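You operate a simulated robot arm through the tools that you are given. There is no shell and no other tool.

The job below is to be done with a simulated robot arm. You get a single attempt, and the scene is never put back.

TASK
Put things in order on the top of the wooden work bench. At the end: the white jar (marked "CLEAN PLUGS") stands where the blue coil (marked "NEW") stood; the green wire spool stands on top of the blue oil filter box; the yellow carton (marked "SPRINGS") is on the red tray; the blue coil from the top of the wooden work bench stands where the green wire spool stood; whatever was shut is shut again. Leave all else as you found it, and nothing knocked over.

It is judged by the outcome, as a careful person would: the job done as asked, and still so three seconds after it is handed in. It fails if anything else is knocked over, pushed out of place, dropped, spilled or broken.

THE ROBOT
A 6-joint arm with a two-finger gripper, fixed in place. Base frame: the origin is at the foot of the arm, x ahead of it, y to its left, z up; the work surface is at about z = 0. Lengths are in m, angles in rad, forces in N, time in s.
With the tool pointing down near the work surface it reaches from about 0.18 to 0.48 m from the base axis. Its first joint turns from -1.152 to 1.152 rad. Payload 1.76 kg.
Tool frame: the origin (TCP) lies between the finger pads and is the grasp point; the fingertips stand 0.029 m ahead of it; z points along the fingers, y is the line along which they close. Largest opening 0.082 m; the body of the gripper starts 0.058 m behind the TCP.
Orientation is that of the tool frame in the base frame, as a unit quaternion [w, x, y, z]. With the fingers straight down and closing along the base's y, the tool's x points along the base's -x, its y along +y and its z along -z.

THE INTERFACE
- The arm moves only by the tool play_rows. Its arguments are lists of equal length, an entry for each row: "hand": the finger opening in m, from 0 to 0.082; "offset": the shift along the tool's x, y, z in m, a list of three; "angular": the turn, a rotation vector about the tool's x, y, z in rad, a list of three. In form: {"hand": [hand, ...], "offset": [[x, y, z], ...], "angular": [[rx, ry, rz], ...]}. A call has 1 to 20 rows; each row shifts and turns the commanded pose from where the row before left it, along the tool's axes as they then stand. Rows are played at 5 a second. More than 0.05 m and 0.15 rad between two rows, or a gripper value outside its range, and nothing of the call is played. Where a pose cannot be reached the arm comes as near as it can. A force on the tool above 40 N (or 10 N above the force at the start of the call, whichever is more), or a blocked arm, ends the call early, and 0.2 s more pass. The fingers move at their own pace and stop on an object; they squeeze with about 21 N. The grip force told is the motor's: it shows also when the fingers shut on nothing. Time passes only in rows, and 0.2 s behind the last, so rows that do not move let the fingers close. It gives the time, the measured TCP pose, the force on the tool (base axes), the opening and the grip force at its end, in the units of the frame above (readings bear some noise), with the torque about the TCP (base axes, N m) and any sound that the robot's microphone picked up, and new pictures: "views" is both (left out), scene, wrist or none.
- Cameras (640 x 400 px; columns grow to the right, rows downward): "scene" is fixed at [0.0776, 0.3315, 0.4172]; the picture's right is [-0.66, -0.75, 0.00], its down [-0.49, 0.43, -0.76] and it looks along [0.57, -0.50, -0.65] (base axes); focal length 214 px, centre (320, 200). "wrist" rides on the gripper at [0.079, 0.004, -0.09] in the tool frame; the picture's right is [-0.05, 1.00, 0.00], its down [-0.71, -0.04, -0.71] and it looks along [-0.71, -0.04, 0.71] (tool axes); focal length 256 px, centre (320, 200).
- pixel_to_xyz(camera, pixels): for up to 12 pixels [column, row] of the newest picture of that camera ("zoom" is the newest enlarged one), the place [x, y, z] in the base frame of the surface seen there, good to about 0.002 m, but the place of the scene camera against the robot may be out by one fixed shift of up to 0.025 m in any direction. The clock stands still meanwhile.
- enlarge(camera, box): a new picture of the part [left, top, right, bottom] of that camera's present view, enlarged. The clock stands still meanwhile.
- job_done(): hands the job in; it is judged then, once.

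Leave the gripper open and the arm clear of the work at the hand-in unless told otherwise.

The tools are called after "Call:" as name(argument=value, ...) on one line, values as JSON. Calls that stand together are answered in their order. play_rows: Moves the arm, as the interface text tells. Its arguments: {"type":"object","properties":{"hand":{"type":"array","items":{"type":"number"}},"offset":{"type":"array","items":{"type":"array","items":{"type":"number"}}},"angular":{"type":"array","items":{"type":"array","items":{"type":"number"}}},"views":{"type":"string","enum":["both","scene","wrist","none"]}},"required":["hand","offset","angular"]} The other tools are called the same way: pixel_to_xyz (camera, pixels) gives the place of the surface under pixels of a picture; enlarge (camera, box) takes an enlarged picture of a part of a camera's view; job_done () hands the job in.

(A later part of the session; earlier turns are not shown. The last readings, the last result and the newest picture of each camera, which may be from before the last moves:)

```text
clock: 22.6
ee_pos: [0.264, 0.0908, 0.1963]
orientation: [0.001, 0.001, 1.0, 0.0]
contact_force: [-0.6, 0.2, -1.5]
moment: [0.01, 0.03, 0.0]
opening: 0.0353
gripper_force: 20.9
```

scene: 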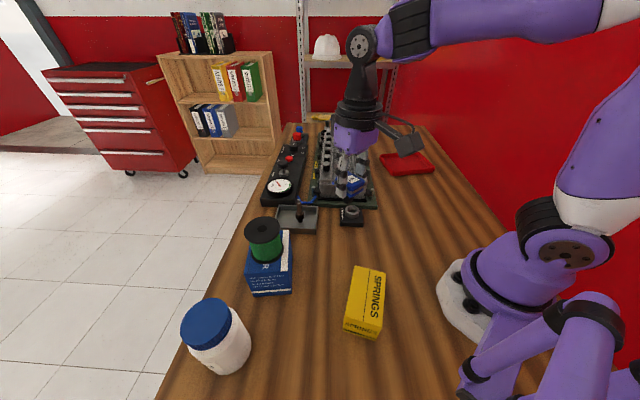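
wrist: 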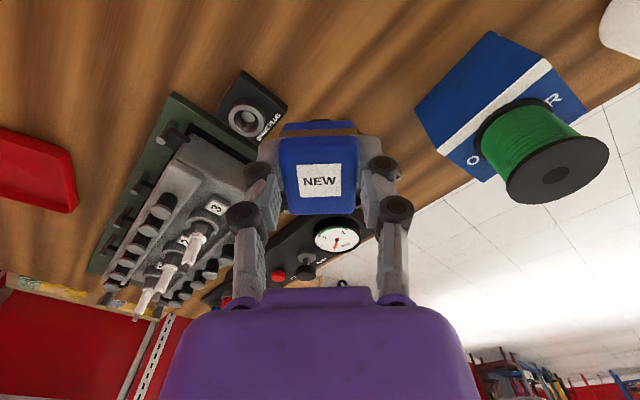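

The coil is held firmly and level. I carry it across to above (0.2675, -0.1545) and lower it partway.

Call:
play_rows(hand=[0.02, 0.02, 0.02, 0.02, 0.02, 0.02, 0.02, 0.02, 0.02, 0.02], offset=[[-0.0006, -0.0409, 0], [-0.0006, -0.0409, 0], [-0.0006, -0.0409, 0], [-0.0006, -0.0409, 0], [-0.0006, -0.0409, 0], [-0.0006, -0.0409, 0], [0, 0, 0.04], [0, 0, 0.04], [0, 0, 0.03], [0, 0, 0]], angular=[[0, 0, 0], [0, 0, 0], [0, 0, 0], [0, 0, 0], [0, 0, 0], [0, 0, 0], [0, 0, 0], [0, 0, 0], [0, 0, 0], [0, 0, 0]])

Call:
enlarge(camera="scene", box=[340, 130, 452, 230])

Call:
pixel_to_xyz(camera="wrist", pixels=[[285, 135], [355, 135], [290, 210], [350, 210], [320, 165], [320, 180]])

```text
clock: 24.8
ee_pos: [0.2661, -0.1538, 0.0835]
orientation: [0.001, 0.0, 1.0, 0.0]
contact_force: [-1.2, -0.5, -1.2]
moment: [0.0, 0.02, 0.03]
opening: 0.0356
gripper_force: 21.2
```

scene: 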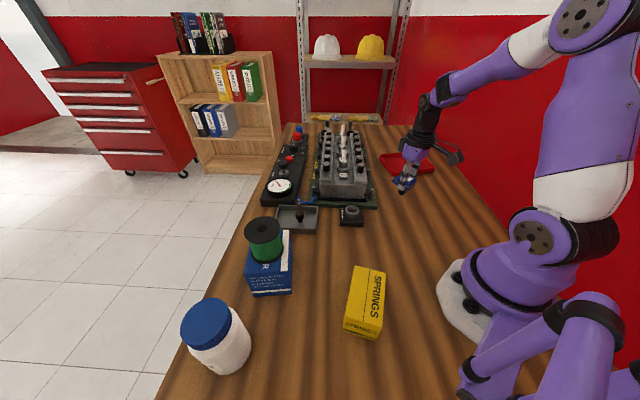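
wrist: 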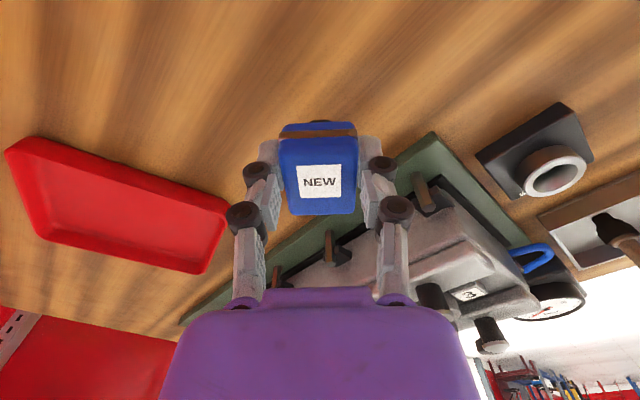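

```text
4.00 times, centred on (396, 180) of scene
```

zoom: 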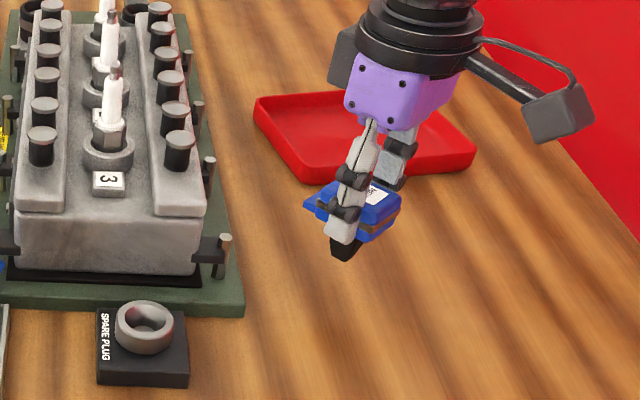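

```text
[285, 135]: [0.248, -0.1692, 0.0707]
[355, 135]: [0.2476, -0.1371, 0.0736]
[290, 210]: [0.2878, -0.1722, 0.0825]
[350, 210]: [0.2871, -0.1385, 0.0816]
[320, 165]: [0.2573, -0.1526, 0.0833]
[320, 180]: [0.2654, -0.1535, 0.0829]
```

The coil's head is centred at about (0.2675, -0.154), with its top at z 0.083 (0.057 when standing). I lower it 22 mm, then in small steps to contact.

Call:
play_rows(hand=[0.02, 0.02, 0.02, 0.02], offset=[[0, 0, 0.012], [0, 0, 0.008], [0, 0, 0.003], [0, 0, 0]], angular=[[0, 0, 0], [0, 0, 0], [0, 0, 0], [0, 0, 0]], views="scene")

```text
clock: 25.8
ee_pos: [0.268, -0.1542, 0.0625]
orientation: [0.0, -0.001, 1.0, 0.0]
contact_force: [-0.3, -1.0, -1.7]
moment: [0.0, 0.01, 0.01]
opening: 0.0353
gripper_force: 20.9
```

scene: 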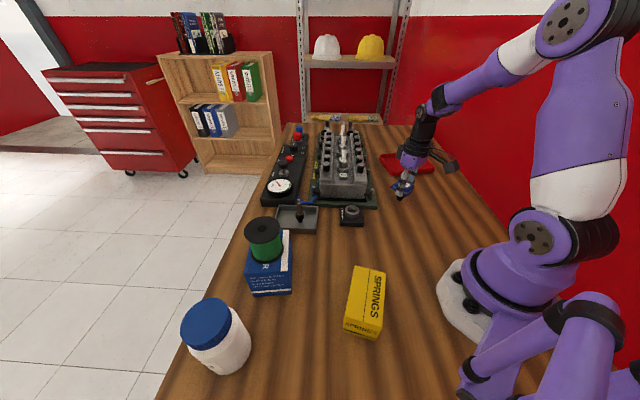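

Call:
play_rows(hand=[0.02, 0.02, 0.02], offset=[[0, 0, 0.0015], [0, 0, 0.001], [0, 0, 0]], angular=[[0, 0, 0], [0, 0, 0], [0, 0, 0]], views="none")

```text
clock: 26.6
ee_pos: [0.2668, -0.1545, 0.0594]
orientation: [0.0, 0.0, 1.0, 0.001]
contact_force: [0.6, 0.4, -2.1]
moment: [-0.01, 0.0, -0.01]
opening: 0.0355
gripper_force: 20.8
```

No contact yet (force still about -2 N, which is the coil's weight). I continue down in 1 mm steps.

Call:
play_rows(hand=[0.02, 0.02], offset=[[0, 0, 0.001], [0, 0, 0]], angular=[[0, 0, 0], [0, 0, 0]], views="none")

Call:
play_rows(hand=[0.02, 0.02], offset=[[0, 0, 0.0007], [0, 0, 0]], angular=[[0, 0, 0], [0, 0, 0]], views="wrist")

```text
clock: 27.2
ee_pos: [0.2693, -0.1541, 0.0581]
orientation: [0.0, 0.0, 1.0, 0.0]
contact_force: [-0.6, 0.4, -2.1]
moment: [0.03, -0.01, -0.01]
opening: 0.0356
gripper_force: 20.7
```

```text
clock: 27.8
ee_pos: [0.2681, -0.1543, 0.059]
orientation: [0.0, 0.0, 1.0, -0.001]
contact_force: [0.2, 0.0, -2.6]
moment: [0.04, 0.04, 0.0]
opening: 0.0352
gripper_force: 20.9
```

wrist: 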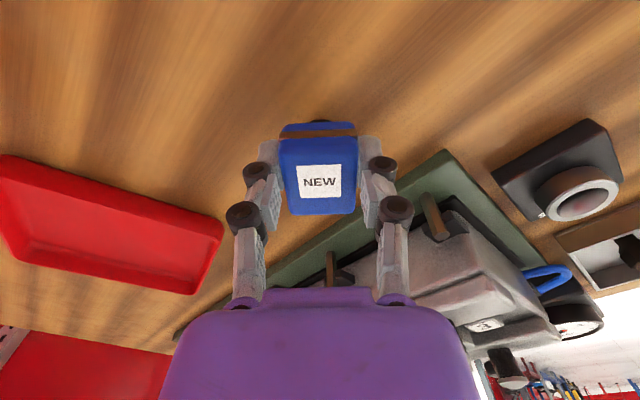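

I'll check the current height of the coil's top to see how much is left.

Call:
pixel_to_xyz(camera="wrist", pixels=[[320, 190], [300, 155], [340, 155], [320, 205], [305, 205], [335, 205], [310, 150], [330, 160]])

Call:
enlarge(camera="scene", box=[380, 160, 430, 210])

```text
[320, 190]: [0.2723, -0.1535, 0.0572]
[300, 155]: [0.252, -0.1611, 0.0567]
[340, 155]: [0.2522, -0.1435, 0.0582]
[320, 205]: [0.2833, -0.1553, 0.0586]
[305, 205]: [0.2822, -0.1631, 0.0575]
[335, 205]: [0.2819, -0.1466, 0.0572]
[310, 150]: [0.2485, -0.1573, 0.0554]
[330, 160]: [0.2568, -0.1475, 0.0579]
```

```text
8.00 times, centred on (405, 185) of scene
```

zoom: 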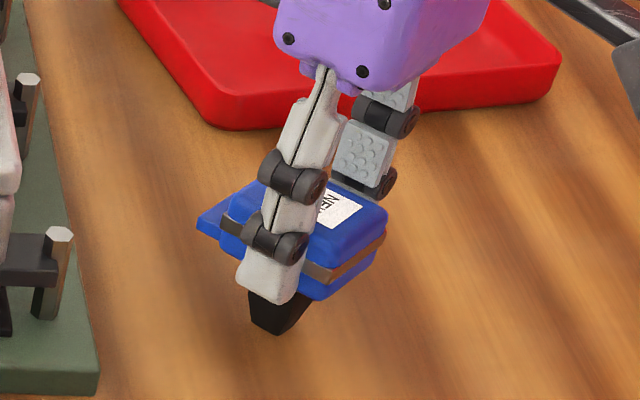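

The top is at about 0.0574, against 0.057 when standing, so it's nearly touching. I take one more small step.

Call:
play_rows(hand=[0.02, 0.02], offset=[[0, 0, 0.0007], [0, 0, 0]], angular=[[0, 0, 0], [0, 0, 0]], views="none")

```text
clock: 28.4
ee_pos: [0.2692, -0.1557, 0.0579]
orientation: [0.0, 0.001, 1.0, 0.0]
contact_force: [-0.6, 0.5, 1.1]
moment: [0.0, 0.04, 0.02]
opening: 0.0356
gripper_force: 20.9
```

The force rose from -2 to +1 N, so the coil is now resting on the bench. I open the fingers gradually.

Call:
play_rows(hand=[0.038, 0.042, 0.05, 0.06, 0.06, 0.06], offset=[[0, 0, 0.0003], [0, 0, 0], [0, 0, 0], [0, 0, 0], [0, 0, 0], [0, 0, 0]], angular=[[0, 0, 0], [0, 0, 0], [0, 0, 0], [0, 0, 0], [0, 0, 0], [0, 0, 0]])

```text
clock: 29.8
ee_pos: [0.2684, -0.1533, 0.0578]
orientation: [0.0, 0.0, 1.0, 0.0]
contact_force: [-0.2, 0.4, 0.3]
moment: [0.02, 0.03, 0.02]
opening: 0.06
gripper_force: 0.2
```

scene: 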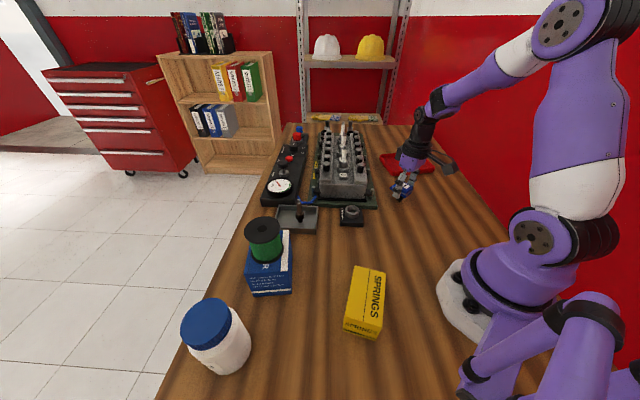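
wrist: 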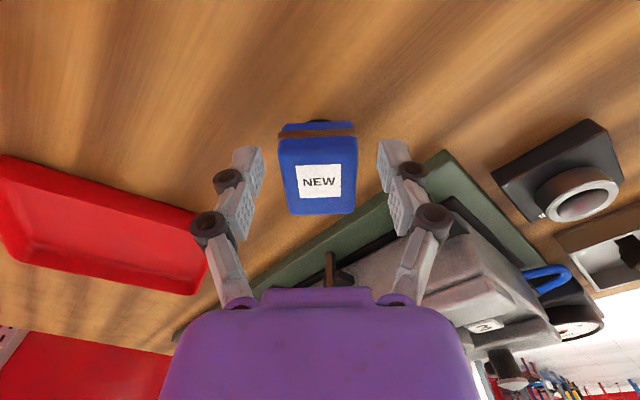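

The coil stands on its own at the spool's old place. I rise straight up and travel over toward the jar for a closer look.

Call:
play_rows(hand=[0.06, 0.06, 0.082, 0.082, 0.082, 0.082, 0.082, 0.082, 0.082, 0.082, 0.082, 0.082, 0.082, 0.082, 0.082, 0.082], offset=[[0, 0, -0.02], [0, 0, -0.04], [0, 0, -0.045], [0, 0, -0.045], [0, 0, -0.045], [0.008, 0.042, 0], [0.008, 0.042, 0], [0.008, 0.042, 0], [0.008, 0.042, 0], [0.008, 0.042, 0], [0.008, 0.042, 0], [0.008, 0.042, 0], [0.008, 0.042, 0], [0.008, 0.042, 0], [0.008, 0.042, 0], [0, 0, 0]], angular=[[0, 0, 0], [0, 0, 0], [0, 0, 0], [0, 0, 0], [0, 0, 0], [0, 0, 0], [0, 0, 0], [0, 0, 0], [0, 0, 0], [0, 0, 0], [0, 0, 0], [0, 0, 0], [0, 0, 0], [0, 0, 0], [0, 0, 0], [0, 0, 0]])

```text
clock: 33.2
ee_pos: [0.1873, 0.2681, 0.2554]
orientation: [0.0, 0.0, 1.0, 0.0]
contact_force: [0.3, 0.0, -0.3]
moment: [0.01, -0.03, 0.02]
opening: 0.0822
gripper_force: 0.1
```

scene: 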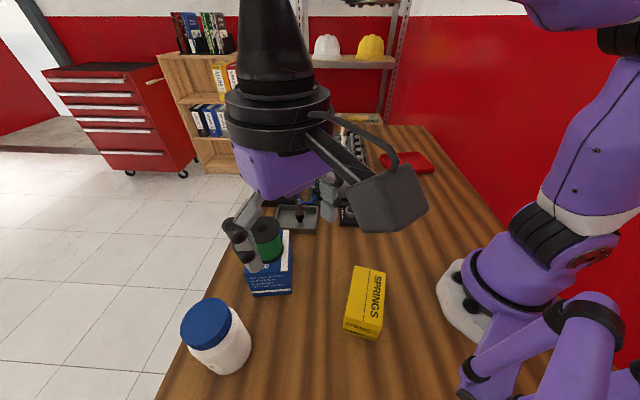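
wrist: 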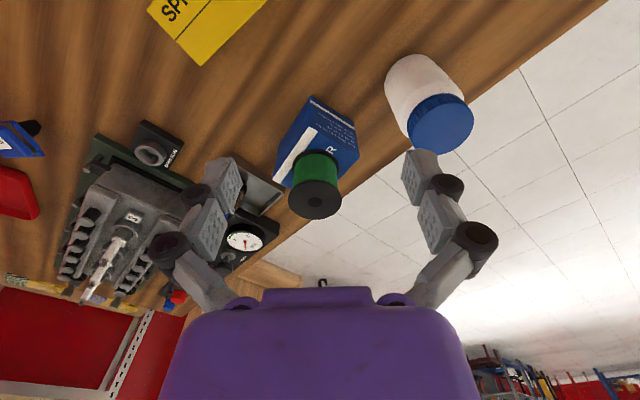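

The jar is at (430,105) in the wrist view. I'll enlarge and measure its lid, body and position.

Call:
enlarge(camera="wrist", box=[350, 35, 510, 165])

Call:
pixel_to_xyz(camera="wrist", pixels=[[442, 122], [408, 125], [473, 118], [440, 100], [438, 150], [418, 108], [468, 140], [385, 85], [450, 75], [400, 62], [420, 55], [445, 145]])

```text
3.08 times, centred on (430, 100) of wrist
```

zoom: 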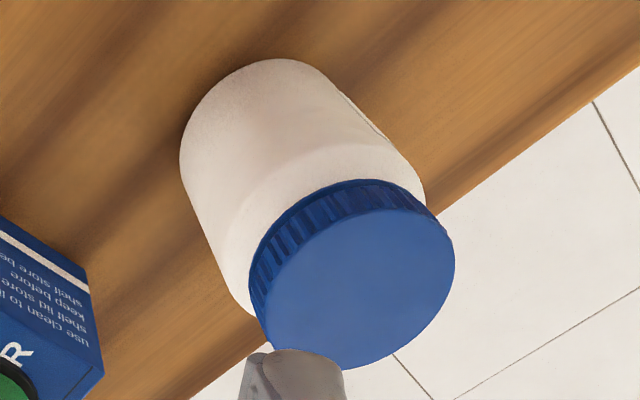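

```text
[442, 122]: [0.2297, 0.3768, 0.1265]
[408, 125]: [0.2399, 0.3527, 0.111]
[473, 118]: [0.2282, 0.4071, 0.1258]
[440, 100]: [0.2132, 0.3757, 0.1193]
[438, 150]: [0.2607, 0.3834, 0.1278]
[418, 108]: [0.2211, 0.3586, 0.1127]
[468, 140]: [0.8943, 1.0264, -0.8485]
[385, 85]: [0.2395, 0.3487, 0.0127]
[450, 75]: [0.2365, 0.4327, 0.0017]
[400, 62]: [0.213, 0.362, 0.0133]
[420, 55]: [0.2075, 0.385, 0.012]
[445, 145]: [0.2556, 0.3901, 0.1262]
```

I'll query points around the lid's rim to fit its centre and diameter.

Call:
pixel_to_xyz(camera="zoom", pixels=[[450, 265], [428, 225], [385, 212], [340, 225], [295, 260], [268, 310], [290, 345], [360, 365], [410, 345], [440, 305], [360, 288], [330, 290]])

Call:
pixel_to_xyz(camera="zoom", pixels=[[185, 165], [200, 215], [225, 275], [300, 65], [340, 100], [400, 160], [260, 130], [240, 180], [190, 130], [230, 75], [285, 170], [410, 180]])

```text
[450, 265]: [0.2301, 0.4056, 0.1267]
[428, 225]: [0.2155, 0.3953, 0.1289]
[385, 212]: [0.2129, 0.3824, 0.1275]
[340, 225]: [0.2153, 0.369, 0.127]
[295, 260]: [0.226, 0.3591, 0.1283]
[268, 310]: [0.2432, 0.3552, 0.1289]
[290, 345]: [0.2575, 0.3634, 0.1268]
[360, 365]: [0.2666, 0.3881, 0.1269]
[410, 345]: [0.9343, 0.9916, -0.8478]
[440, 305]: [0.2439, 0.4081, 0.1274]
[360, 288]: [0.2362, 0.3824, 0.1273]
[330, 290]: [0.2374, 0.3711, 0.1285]
```

```text
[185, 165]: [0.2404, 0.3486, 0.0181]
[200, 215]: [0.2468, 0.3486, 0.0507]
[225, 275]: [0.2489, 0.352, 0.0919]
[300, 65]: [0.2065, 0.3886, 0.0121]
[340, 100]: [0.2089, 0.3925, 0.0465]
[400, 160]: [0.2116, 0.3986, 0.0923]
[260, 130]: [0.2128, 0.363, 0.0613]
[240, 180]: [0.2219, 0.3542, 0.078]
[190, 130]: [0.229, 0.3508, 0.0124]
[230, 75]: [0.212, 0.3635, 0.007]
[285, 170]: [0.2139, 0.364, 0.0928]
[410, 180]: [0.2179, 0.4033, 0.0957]
```

The jar fits as follows: lid centre (0.240, 0.382), top z 0.128, body diameter about 0.067, so it fits the 0.082 opening. I move above it at z≈0.20 and check before descending.

Call:
play_rows(hand=[0.082, 0.082, 0.082, 0.082, 0.082], offset=[[-0.0129, 0.0284, 0], [-0.0129, 0.0284, 0], [-0.0129, 0.0284, 0.02], [-0.0129, 0.0284, 0.03], [0, 0, 0]], angular=[[0, 0, 0], [0, 0, 0], [0, 0, 0], [0, 0, 0], [0, 0, 0]])

```text
clock: 34.4
ee_pos: [0.2373, 0.3757, 0.1972]
orientation: [0.0, 0.0, 1.0, 0.0]
contact_force: [-0.2, -1.2, 0.0]
moment: [0.0, 0.02, 0.0]
opening: 0.0821
gripper_force: 0.1
out of reach, approached as far as the arm can: row 4
```

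scene: 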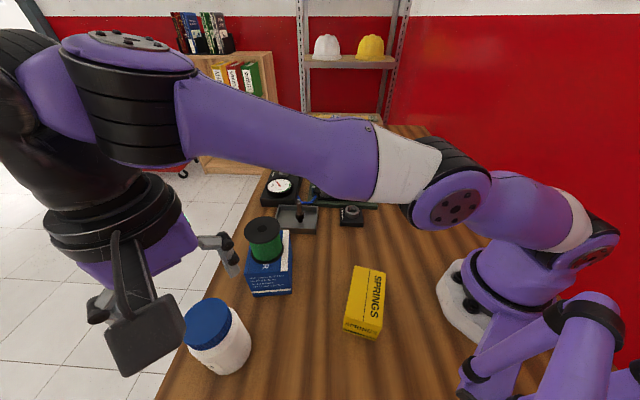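
wrist: 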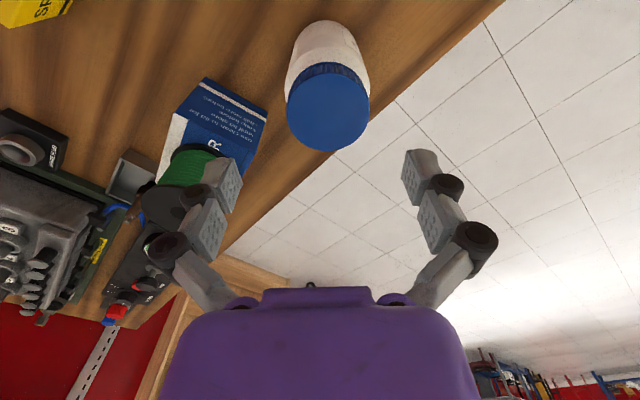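

The last row hit the reach limit at this height. The reach grows nearer the bench, so I descend a little (tips still above the lid) and read the pose again.

Call:
play_rows(hand=[0.082, 0.082, 0.082], offset=[[0, 0, 0.015], [0, 0, 0.012], [0, 0, 0]], angular=[[0, 0, 0], [0, 0, 0], [0, 0, 0]])

```text
clock: 35.2
ee_pos: [0.237, 0.3746, 0.1726]
orientation: [0.0, -0.001, 1.0, 0.001]
contact_force: [0.0, -0.4, -0.2]
moment: [-0.02, -0.01, 0.01]
opening: 0.0822
gripper_force: 0.0
```

scene: 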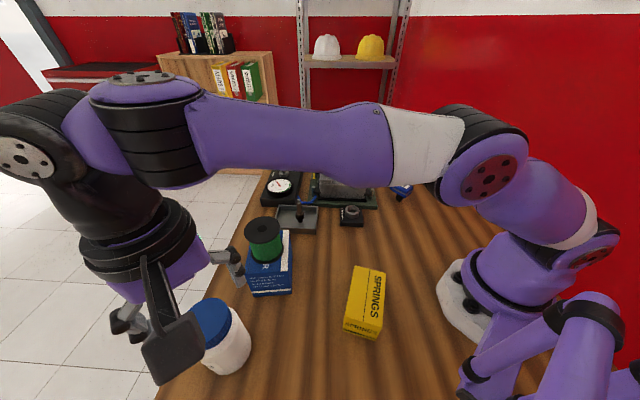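
wrist: 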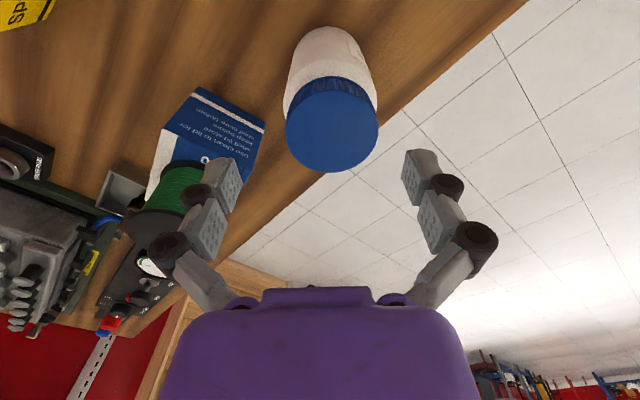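

The commanded pose had simply stopped short at (0.237, 0.3746). I now shift +y 7 mm and +x 3 mm at this lower height.

Call:
play_rows(hand=[0.082, 0.082, 0.082], offset=[[-0.0015, 0.0035, 0], [-0.0015, 0.0035, 0], [0, 0, 0]], angular=[[0, 0, 0], [0, 0, 0], [0, 0, 0]])

Call:
enlarge(camera="wrist", box=[220, 10, 440, 190])

Call:
pixel_to_xyz(camera="zoom", pixels=[[320, 200], [320, 270]])

```text
clock: 36.0
ee_pos: [0.2398, 0.3806, 0.1704]
orientation: [0.0, 0.0, 1.0, 0.0]
contact_force: [0.9, -0.6, 0.5]
moment: [-0.02, -0.03, -0.05]
opening: 0.082
gripper_force: 0.0
```

scene: 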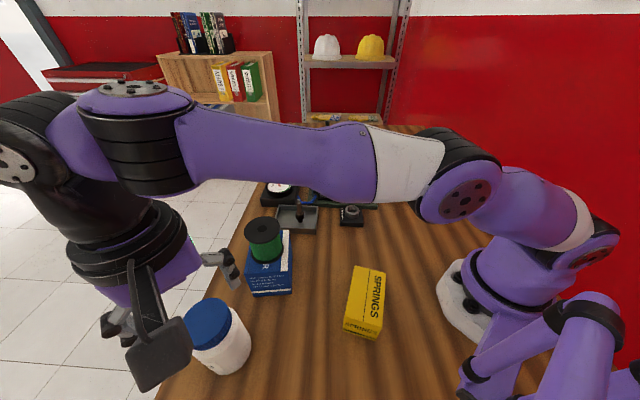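
wrist: 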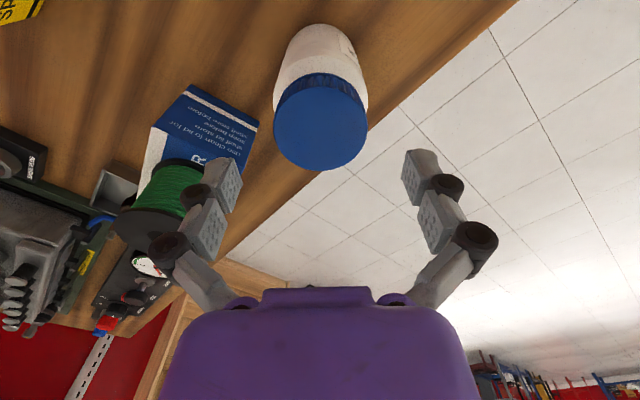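

```text
2.22 times, centred on (330, 100) of wrist
```

zoom: 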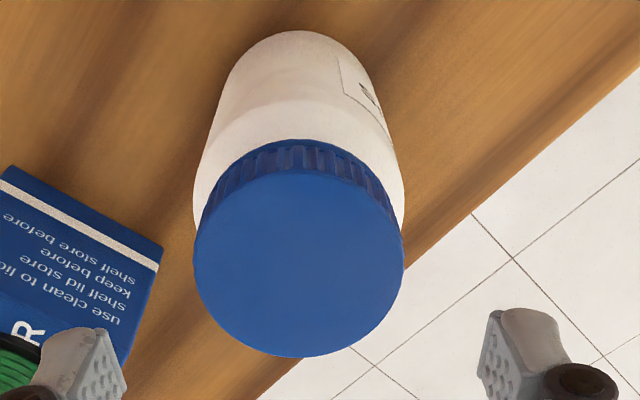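

```text
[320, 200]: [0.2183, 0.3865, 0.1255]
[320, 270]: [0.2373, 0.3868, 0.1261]
```

The lid is centred between the fingers sideways (column about 320). I'll recheck its x position with rim points.

Call:
pixel_to_xyz(camera="zoom", pixels=[[300, 176], [300, 353], [197, 262], [400, 262], [235, 200], [365, 200], [230, 330], [370, 330], [300, 250]])

```text
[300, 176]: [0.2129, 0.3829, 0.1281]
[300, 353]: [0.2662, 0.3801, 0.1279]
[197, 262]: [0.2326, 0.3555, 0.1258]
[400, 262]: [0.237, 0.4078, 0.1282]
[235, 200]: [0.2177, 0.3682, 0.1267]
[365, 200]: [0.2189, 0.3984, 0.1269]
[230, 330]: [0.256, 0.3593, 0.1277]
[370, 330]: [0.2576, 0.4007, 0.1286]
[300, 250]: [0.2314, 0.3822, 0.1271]
```

The lid centre (0.2396, 0.3817) and tool (0.2398, 0.381) agree. I descend so the fingers straddle the jar, stopping at z≈0.083 with the palm still above the lid.

Call:
play_rows(hand=[0.082, 0.082, 0.082, 0.082, 0.082, 0.082], offset=[[0, 0.0005, 0.02], [0, 0, 0.02], [0, 0, 0.02], [0, 0, 0.018], [0, 0, 0.01], [0, 0, 0]], angular=[[0, 0, 0], [0, 0, 0], [0, 0, 0], [0, 0, 0], [0, 0, 0], [0, 0, 0]])

```text
clock: 37.4
ee_pos: [0.2393, 0.3827, 0.0844]
orientation: [0.0, 0.001, 1.0, 0.0]
contact_force: [0.7, 0.2, 0.4]
moment: [0.02, 0.0, -0.03]
opening: 0.082
gripper_force: 0.0
```

scene: 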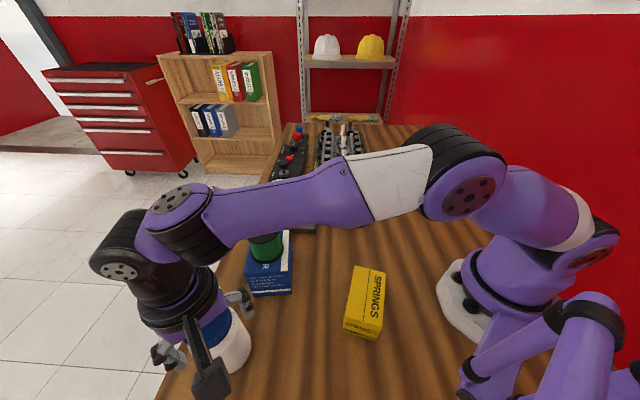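
wrist: 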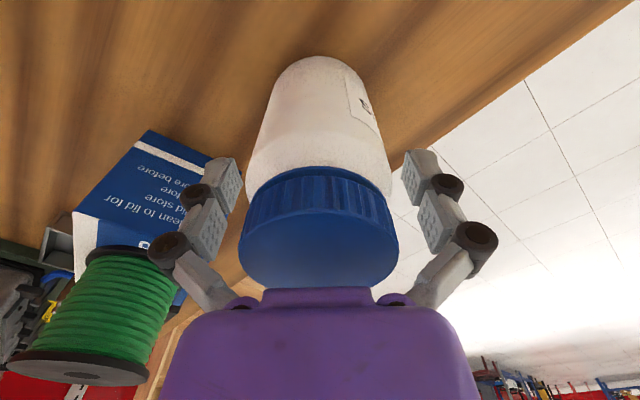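

The fingers straddle the jar body without contact. Now I close them.

Call:
play_rows(hand=[0.075, 0.068, 0.06, 0.055, 0.055, 0.055], offset=[[0, 0, 0], [0, 0, 0], [0, 0, 0], [0, 0, 0], [0, 0, 0], [0, 0, 0]], angular=[[0, 0, 0], [0, 0, 0], [0, 0, 0], [0, 0, 0], [0, 0, 0], [0, 0, 0]])

```text
clock: 38.8
ee_pos: [0.2401, 0.3827, 0.0855]
orientation: [0.0, 0.0, 1.0, 0.0]
contact_force: [0.3, -3.6, 5.4]
moment: [-0.15, 0.05, -0.02]
opening: 0.0652
gripper_force: 20.9
```

scene: 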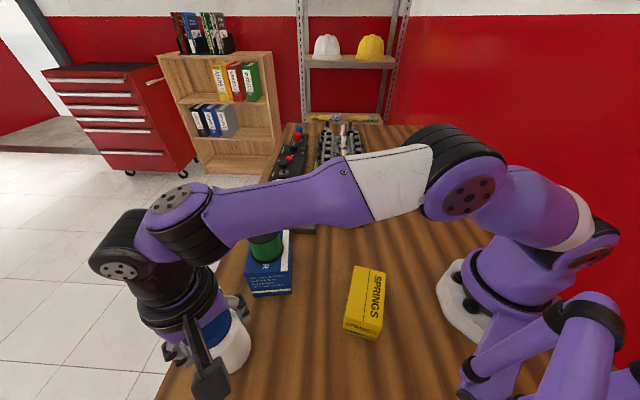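
wrist: 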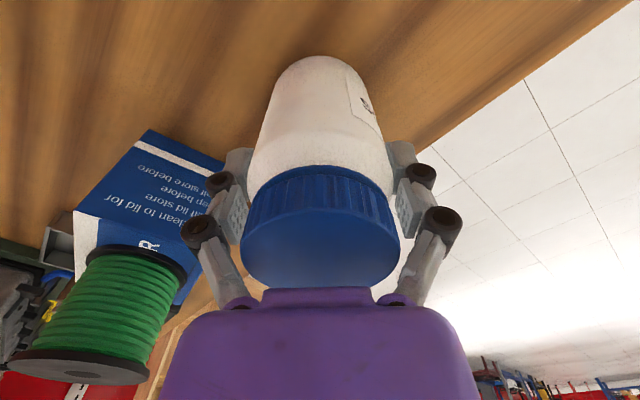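

The jar is held (0.0652, 21 N). I lift gently first and check the load.

Call:
play_rows(hand=[0.055, 0.055, 0.055, 0.055], offset=[[0, 0, -0.004], [0, 0, -0.01], [0, 0, -0.02], [0, 0, 0]], angular=[[0, 0, 0], [0, 0, 0], [0, 0, 0], [0, 0, 0]])

```text
clock: 39.8
ee_pos: [0.2392, 0.3828, 0.117]
orientation: [0.001, 0.0, 1.0, 0.0]
contact_force: [-0.8, 0.1, -2.0]
moment: [-0.02, 0.04, -0.03]
opening: 0.0651
gripper_force: 20.8
```

scene: 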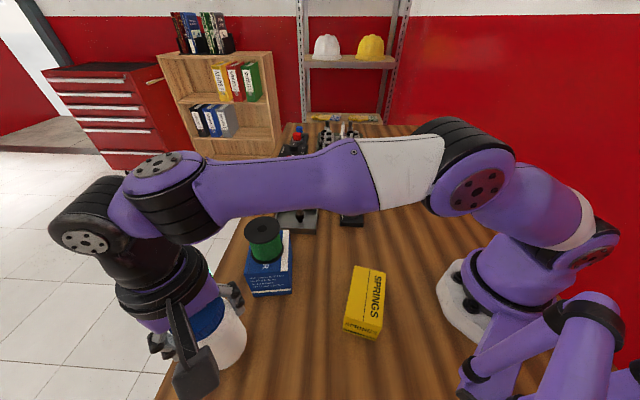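
wrist: 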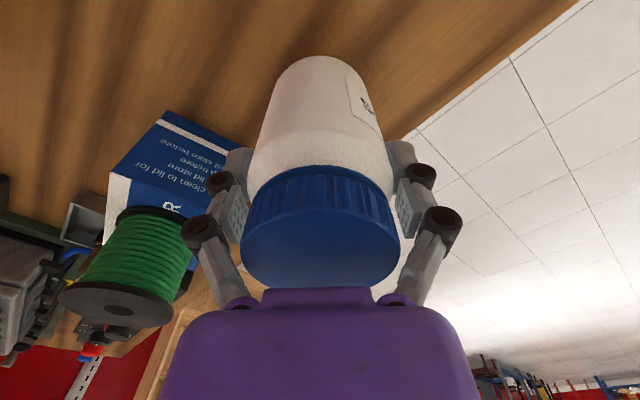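

The jar is lifted cleanly (about 2 N load). I retract inward while raising it, pass in front of the box at x≈0.19, and bring it to above the coil's old place.

Call:
play_rows(hand=[0.055, 0.055, 0.055, 0.055, 0.055, 0.055, 0.055, 0.055, 0.055, 0.055, 0.055, 0.055, 0.055], offset=[[0.0165, -0.0175, -0.028], [0.0165, -0.0175, -0.028], [0.0165, -0.0175, -0.028], [0, -0.0396, -0.01], [0, -0.0396, -0.01], [0, -0.0396, 0], [0, -0.0396, 0], [0, -0.0396, 0], [0, -0.0396, 0], [-0.0245, 0, 0], [-0.0245, 0, 0], [-0.0245, 0, 0], [0, 0, 0]], angular=[[0, 0, 0], [0, 0, 0], [0, 0, 0], [0, 0, 0], [0, 0, 0], [0, 0, 0], [0, 0, 0], [0, 0, 0], [0, 0, 0], [0, 0, 0], [0, 0, 0], [0, 0, 0], [0, 0, 0]])

```text
clock: 42.6
ee_pos: [0.2642, 0.0915, 0.2238]
orientation: [0.0, 0.0, 1.0, 0.001]
contact_force: [0.5, 0.2, -2.3]
moment: [-0.02, 0.0, -0.03]
opening: 0.0652
gripper_force: 21.4
```

scene: 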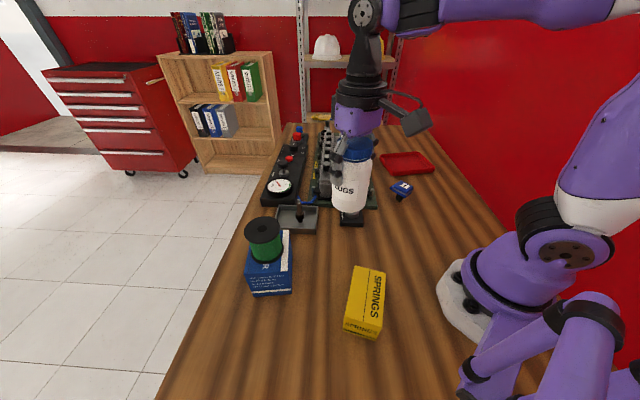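
wrist: 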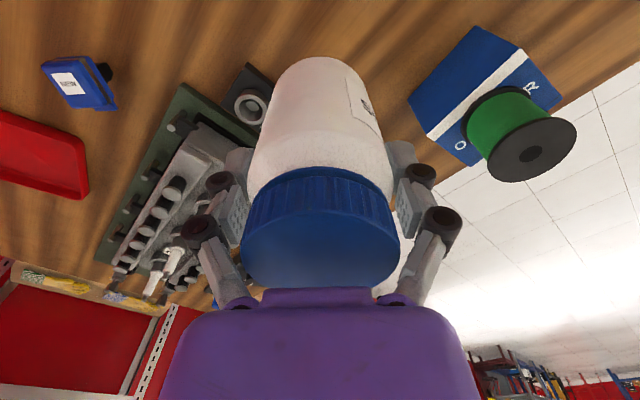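

The coil stands upright at the spool's old place, and the jar is above (0.264, 0.0915). I lower it 130 mm, leaving about 8 mm.

Call:
play_rows(hand=[0.055, 0.055, 0.055, 0.055, 0.055], offset=[[0.0005, 0, 0.04], [0, 0, 0.04], [0, 0, 0.035], [0, 0, 0.015], [0, 0, 0]], angular=[[0, 0, 0], [0, 0, 0], [0, 0, 0], [0, 0, 0], [0, 0, 0]])

Call:
enlarge(camera="scene", box=[290, 130, 418, 260])

```text
clock: 43.8
ee_pos: [0.2633, 0.0927, 0.0929]
orientation: [0.0, 0.0, 1.0, -0.001]
contact_force: [0.5, -0.2, -2.0]
moment: [0.0, 0.02, -0.02]
opening: 0.0652
gripper_force: 21.1
```

scene: 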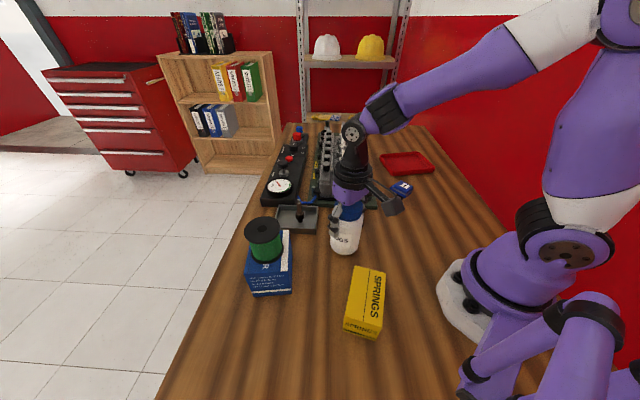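
wrist: 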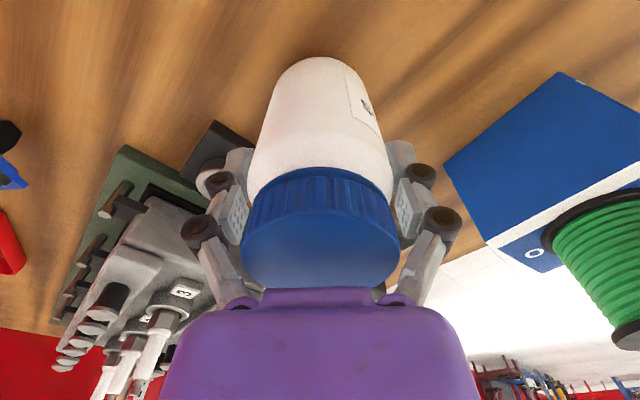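

```text
3.08 times, centred on (354, 195) of scene
```

zoom: 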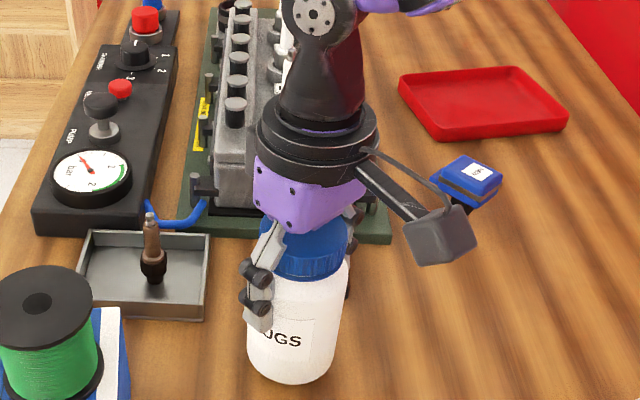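

There is clear space around the jar. I lower it the last millimetres in small steps.

Call:
play_rows(hand=[0.055, 0.055, 0.055], offset=[[0, 0, 0.004], [0, 0, 0.002], [0, 0, 0]], angular=[[0, 0, 0], [0, 0, 0], [0, 0, 0]], views="none")

Call:
play_rows(hand=[0.055, 0.055], offset=[[0, 0, 0.001], [0, 0, 0]], angular=[[0, 0, 0], [0, 0, 0]], views="wrist")

```text
clock: 44.6
ee_pos: [0.2614, 0.0922, 0.0886]
orientation: [0.0, -0.001, 1.0, 0.0]
contact_force: [-0.7, 0.0, -1.3]
moment: [-0.02, 0.01, -0.01]
opening: 0.065
gripper_force: 21.0
```

```text
clock: 45.2
ee_pos: [0.2622, 0.0929, 0.0861]
orientation: [0.0, 0.0, 1.0, -0.001]
contact_force: [0.7, 0.7, -1.6]
moment: [-0.01, -0.01, -0.01]
opening: 0.0653
gripper_force: 21.2
```

wrist: 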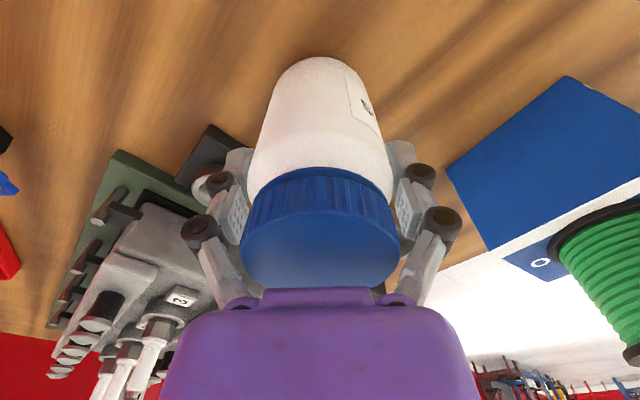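

Call:
play_rows(hand=[0.055, 0.055], offset=[[0, 0, 0.001], [0, 0, 0]], angular=[[0, 0, 0], [0, 0, 0]], views="none")

Call:
play_rows(hand=[0.055, 0.055], offset=[[0, 0, 0.0008], [0, 0, 0]], angular=[[0, 0, 0], [0, 0, 0]], views="none")

```text
clock: 45.8
ee_pos: [0.262, 0.0926, 0.0853]
orientation: [0.001, 0.001, 1.0, 0.0]
contact_force: [-0.4, 0.3, -1.6]
moment: [0.03, 0.01, 0.0]
opening: 0.0652
gripper_force: 20.9
```

```text
clock: 46.4
ee_pos: [0.2618, 0.0935, 0.0847]
orientation: [0.0, -0.001, 1.0, 0.0]
contact_force: [-6.1, -1.9, 14.1]
moment: [-0.06, 0.3, -0.01]
opening: 0.0653
gripper_force: 20.2
```

Contact has been made (14 N). I ease up half a millimetre to take off the pressure, then open the fingers gradually.

Call:
play_rows(hand=[0.055, 0.066, 0.07, 0.076, 0.082, 0.082], offset=[[0, 0, -0.0005], [0, 0, 0], [0, 0, 0], [0, 0, 0], [0, 0, 0], [0, 0, 0]], angular=[[0, 0, 0], [0, 0, 0], [0, 0, 0], [0, 0, 0], [0, 0, 0], [0, 0, 0]])

```text
clock: 47.8
ee_pos: [0.2619, 0.0929, 0.0851]
orientation: [0.0, 0.0, 1.0, -0.001]
contact_force: [0.2, -0.3, -0.3]
moment: [0.01, -0.02, -0.01]
opening: 0.0821
gripper_force: 0.1
```

scene: 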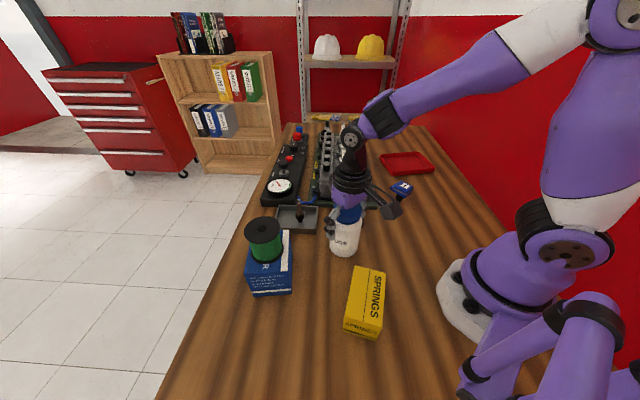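
wrist: 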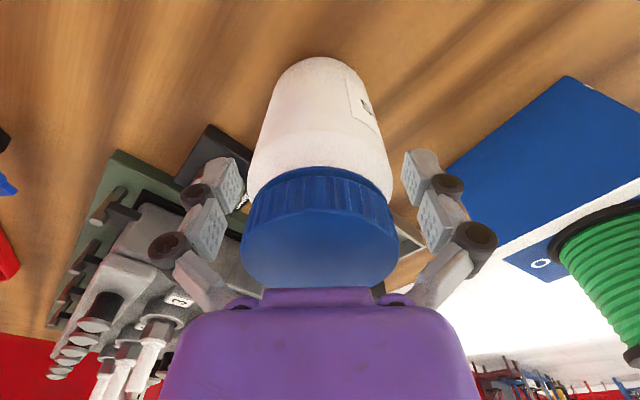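

The jar stands free at the coil's old spot. I rise straight up and move to above the carton, turning the hand about 55° so the fingers will close across its short side.

Call:
play_rows(hand=[0.082, 0.082, 0.082, 0.082, 0.082, 0.082, 0.082, 0.082, 0.082, 0.082, 0.082, 0.082, 0.082, 0.082, 0.082, 0.082], offset=[[0, 0, -0.02], [0, 0, -0.04], [0, 0, -0.04], [0, 0, -0.04], [0.03, 0.019, 0], [0.03, 0.019, 0], [0.03, 0.019, 0], [0.03, 0.019, 0], [0, 0, 0], [0, 0, 0], [0, 0, 0], [0, 0, 0], [0, 0, 0], [0, 0, 0], [0, 0, 0], [0, 0, 0]], angular=[[0, 0, 0], [0, 0, 0], [0, 0, 0], [0, 0, 0], [0, 0, 0], [0, 0, 0], [0, 0, 0], [0, 0, 0], [0, 0, 0.14], [0, 0, 0.14], [0, 0, 0.14], [0, 0, 0.14], [0, 0, 0.14], [0, 0, 0.14], [0, 0, 0.12], [0, 0, 0]])

```text
clock: 51.2
ee_pos: [0.1423, 0.1671, 0.2243]
orientation: [0.0, 0.462, 0.887, 0.0]
contact_force: [-0.1, -0.2, -0.1]
moment: [0.02, 0.0, -0.01]
opening: 0.0819
gripper_force: 0.0
```

scene: 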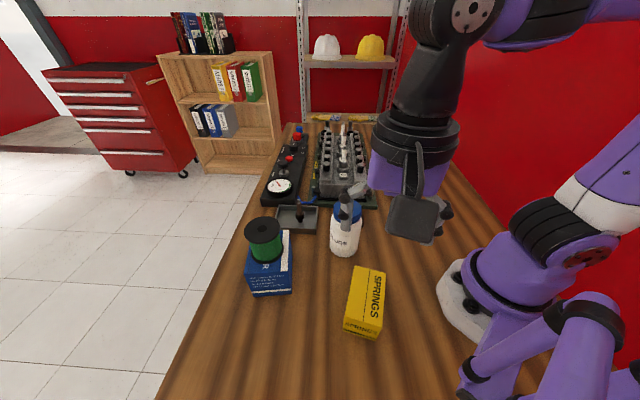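
wrist: 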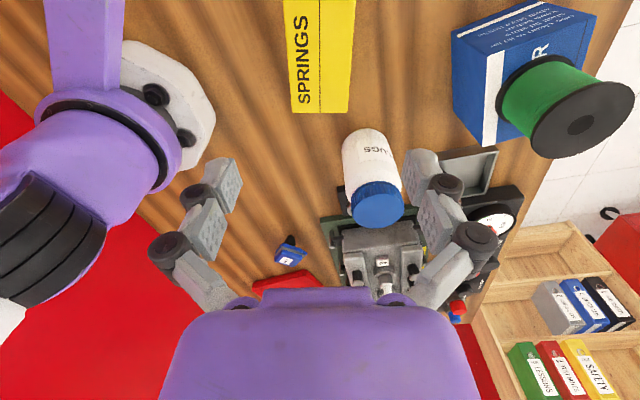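

The carton lines up vertically in the wrist view (columns 285–353). I'll measure its edges and the tray's position again from here.

Call:
pixel_to_xyz(camera="wrist", pixels=[[293, 111], [347, 112], [290, 60], [350, 60], [287, 5], [353, 5], [320, 60], [320, 110], [294, 116], [345, 117]])

Call:
enlarge(camera="wrist", box=[220, 0, 420, 125])

Call:
pixel_to_xyz(camera="scene", pixels=[[355, 266.5], [384.5, 273.5], [381.5, 326], [345.5, 315], [381, 156.5], [418, 152.8], [433.5, 167], [393, 175], [405, 163], [345, 207]])

```text
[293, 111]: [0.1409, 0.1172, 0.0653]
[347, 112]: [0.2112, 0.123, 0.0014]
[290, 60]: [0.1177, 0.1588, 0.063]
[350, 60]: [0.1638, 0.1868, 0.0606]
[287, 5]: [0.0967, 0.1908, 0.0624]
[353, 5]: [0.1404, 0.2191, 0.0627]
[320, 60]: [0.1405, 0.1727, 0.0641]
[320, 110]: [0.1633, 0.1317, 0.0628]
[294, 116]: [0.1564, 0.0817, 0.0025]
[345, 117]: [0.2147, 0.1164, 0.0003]
```

```text
3.20 times, centred on (320, 62) of wrist
```

zoom: 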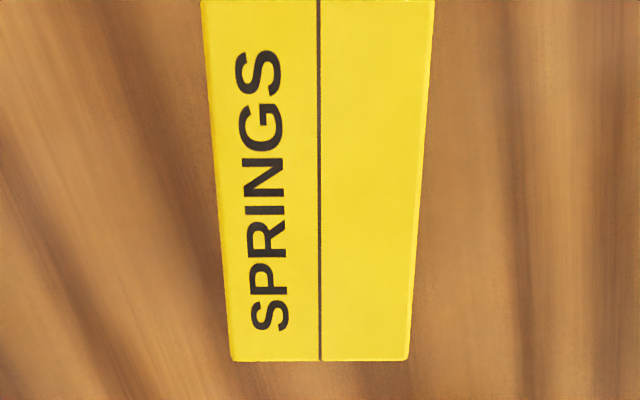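

```text
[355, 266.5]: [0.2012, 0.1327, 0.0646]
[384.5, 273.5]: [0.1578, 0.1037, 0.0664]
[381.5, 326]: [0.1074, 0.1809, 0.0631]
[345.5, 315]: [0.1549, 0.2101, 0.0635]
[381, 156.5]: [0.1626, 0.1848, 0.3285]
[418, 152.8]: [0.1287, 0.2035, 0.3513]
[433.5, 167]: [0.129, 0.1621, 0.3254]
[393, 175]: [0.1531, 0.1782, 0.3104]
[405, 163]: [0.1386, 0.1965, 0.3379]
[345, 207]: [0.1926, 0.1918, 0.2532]
```

The carton centre is about (0.139, 0.1705), width 0.054, height 0.0625. I shift 4 mm along it, then descend to z≈0.058. That is a high grip, so the fingertips will clear the tray rim later.

Call:
play_rows(hand=[0.082, 0.082, 0.082, 0.082, 0.082], offset=[[0.004, 0, 0.03], [0, 0, 0.045], [0, 0, 0.03], [0, 0, 0.015], [0, 0, 0]], angular=[[0, 0, 0], [0, 0, 0], [0, 0, 0], [0, 0, 0], [0, 0, 0]])

```text
clock: 52.4
ee_pos: [0.1408, 0.1714, 0.104]
orientation: [0.0, 0.462, 0.887, 0.0]
contact_force: [-0.4, -0.1, 0.5]
moment: [0.01, -0.02, 0.02]
opening: 0.0818
gripper_force: 0.0
```

scene: 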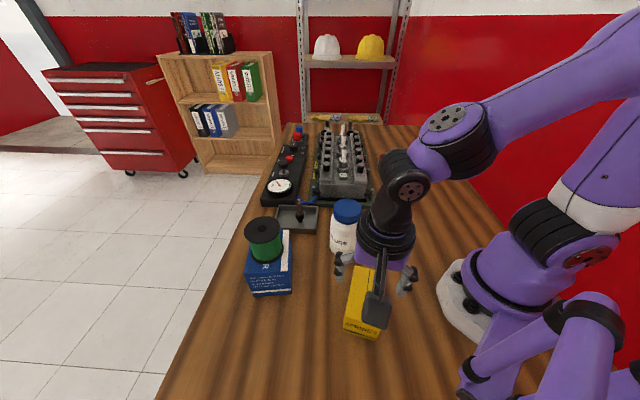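
wrist: 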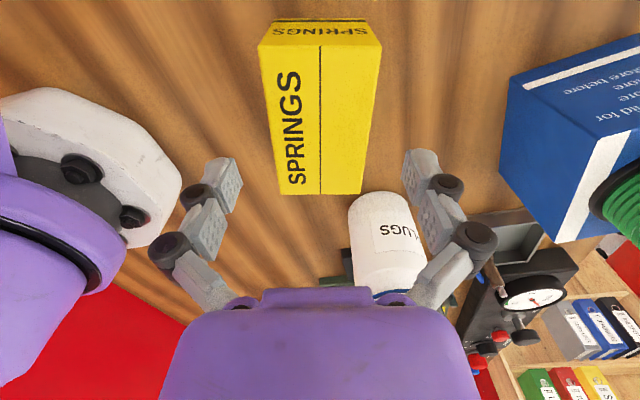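

Well centred sideways. I'll check the lengthwise centre using the top-face corners at (260,43), (380,45), (280,193) and (361,193).

Call:
pixel_to_xyz(camera="wrist", pixels=[[262, 46], [378, 48], [281, 191], [360, 192], [320, 46], [320, 192], [320, 120]])

```text
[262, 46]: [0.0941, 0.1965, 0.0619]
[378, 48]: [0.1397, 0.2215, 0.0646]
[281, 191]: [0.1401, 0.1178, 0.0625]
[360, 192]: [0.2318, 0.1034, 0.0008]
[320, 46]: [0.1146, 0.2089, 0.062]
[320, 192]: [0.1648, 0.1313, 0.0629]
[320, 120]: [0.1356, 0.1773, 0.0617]
```

The centre is (0.1397, 0.170), within about 1 mm. I descend to z≈0.058 and close on the carton.

Call:
play_rows(hand=[0.082, 0.082, 0.082, 0.07, 0.06, 0.05, 0.045, 0.045, 0.045], offset=[[0, 0, 0.025], [0, 0, 0.021], [0, 0, 0], [0, 0, 0], [0, 0, 0], [0, 0, 0], [0, 0, 0], [0, 0, 0], [0, 0, 0]], angular=[[0, 0, 0], [0, 0, 0], [0, 0, 0], [0, 0, 0], [0, 0, 0], [0, 0, 0], [0, 0, 0], [0, 0, 0], [0, 0, 0]])

```text
clock: 54.4
ee_pos: [0.1435, 0.1719, 0.0596]
orientation: [0.0, 0.462, 0.887, 0.001]
contact_force: [-3.5, -2.5, 7.4]
moment: [-0.19, 0.17, -0.11]
opening: 0.0583
gripper_force: 21.1
```

scene: 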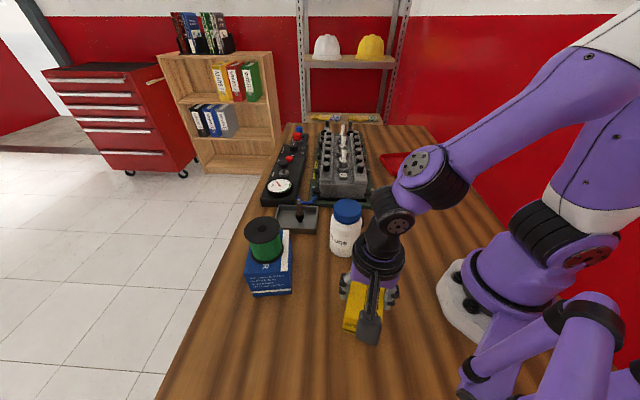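
wrist: 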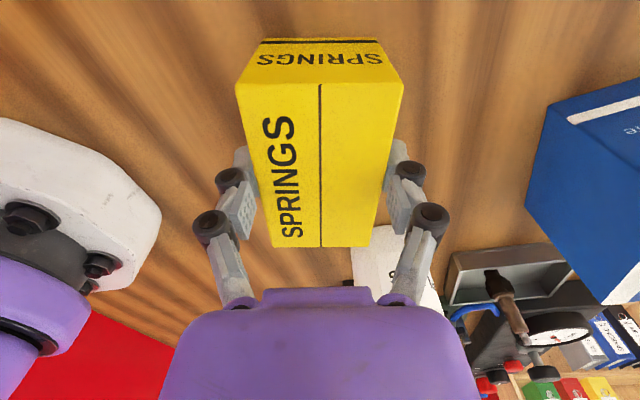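

The carton is gripped (0.0583, 21 N). I lift slowly and check.

Call:
play_rows(hand=[0.045, 0.045, 0.045, 0.045], offset=[[0, 0, -0.004], [0, 0, -0.01], [0, 0, -0.02], [0, 0, 0]], angular=[[0, 0, 0], [0, 0, 0], [0, 0, 0], [0, 0, 0]])

```text
clock: 55.4
ee_pos: [0.1434, 0.1712, 0.0915]
orientation: [0.0, 0.461, 0.887, -0.001]
contact_force: [-0.5, -0.2, -3.7]
moment: [0.03, -0.02, 0.01]
opening: 0.0583
gripper_force: 21.2
```

scene: 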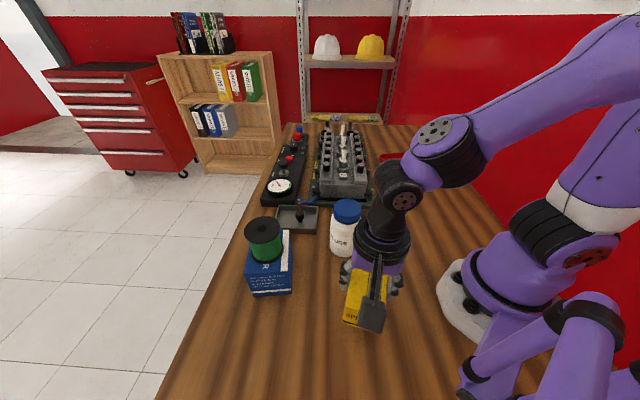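
wrist: 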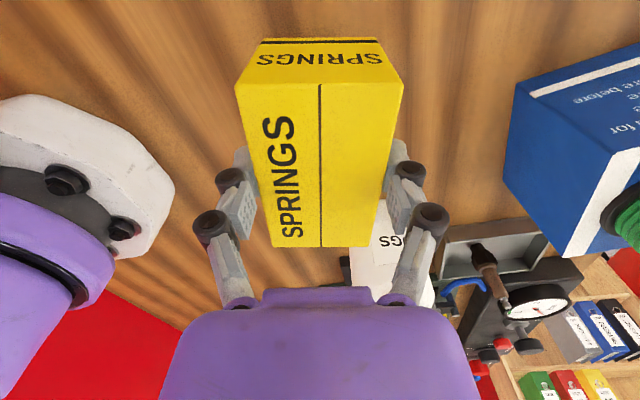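

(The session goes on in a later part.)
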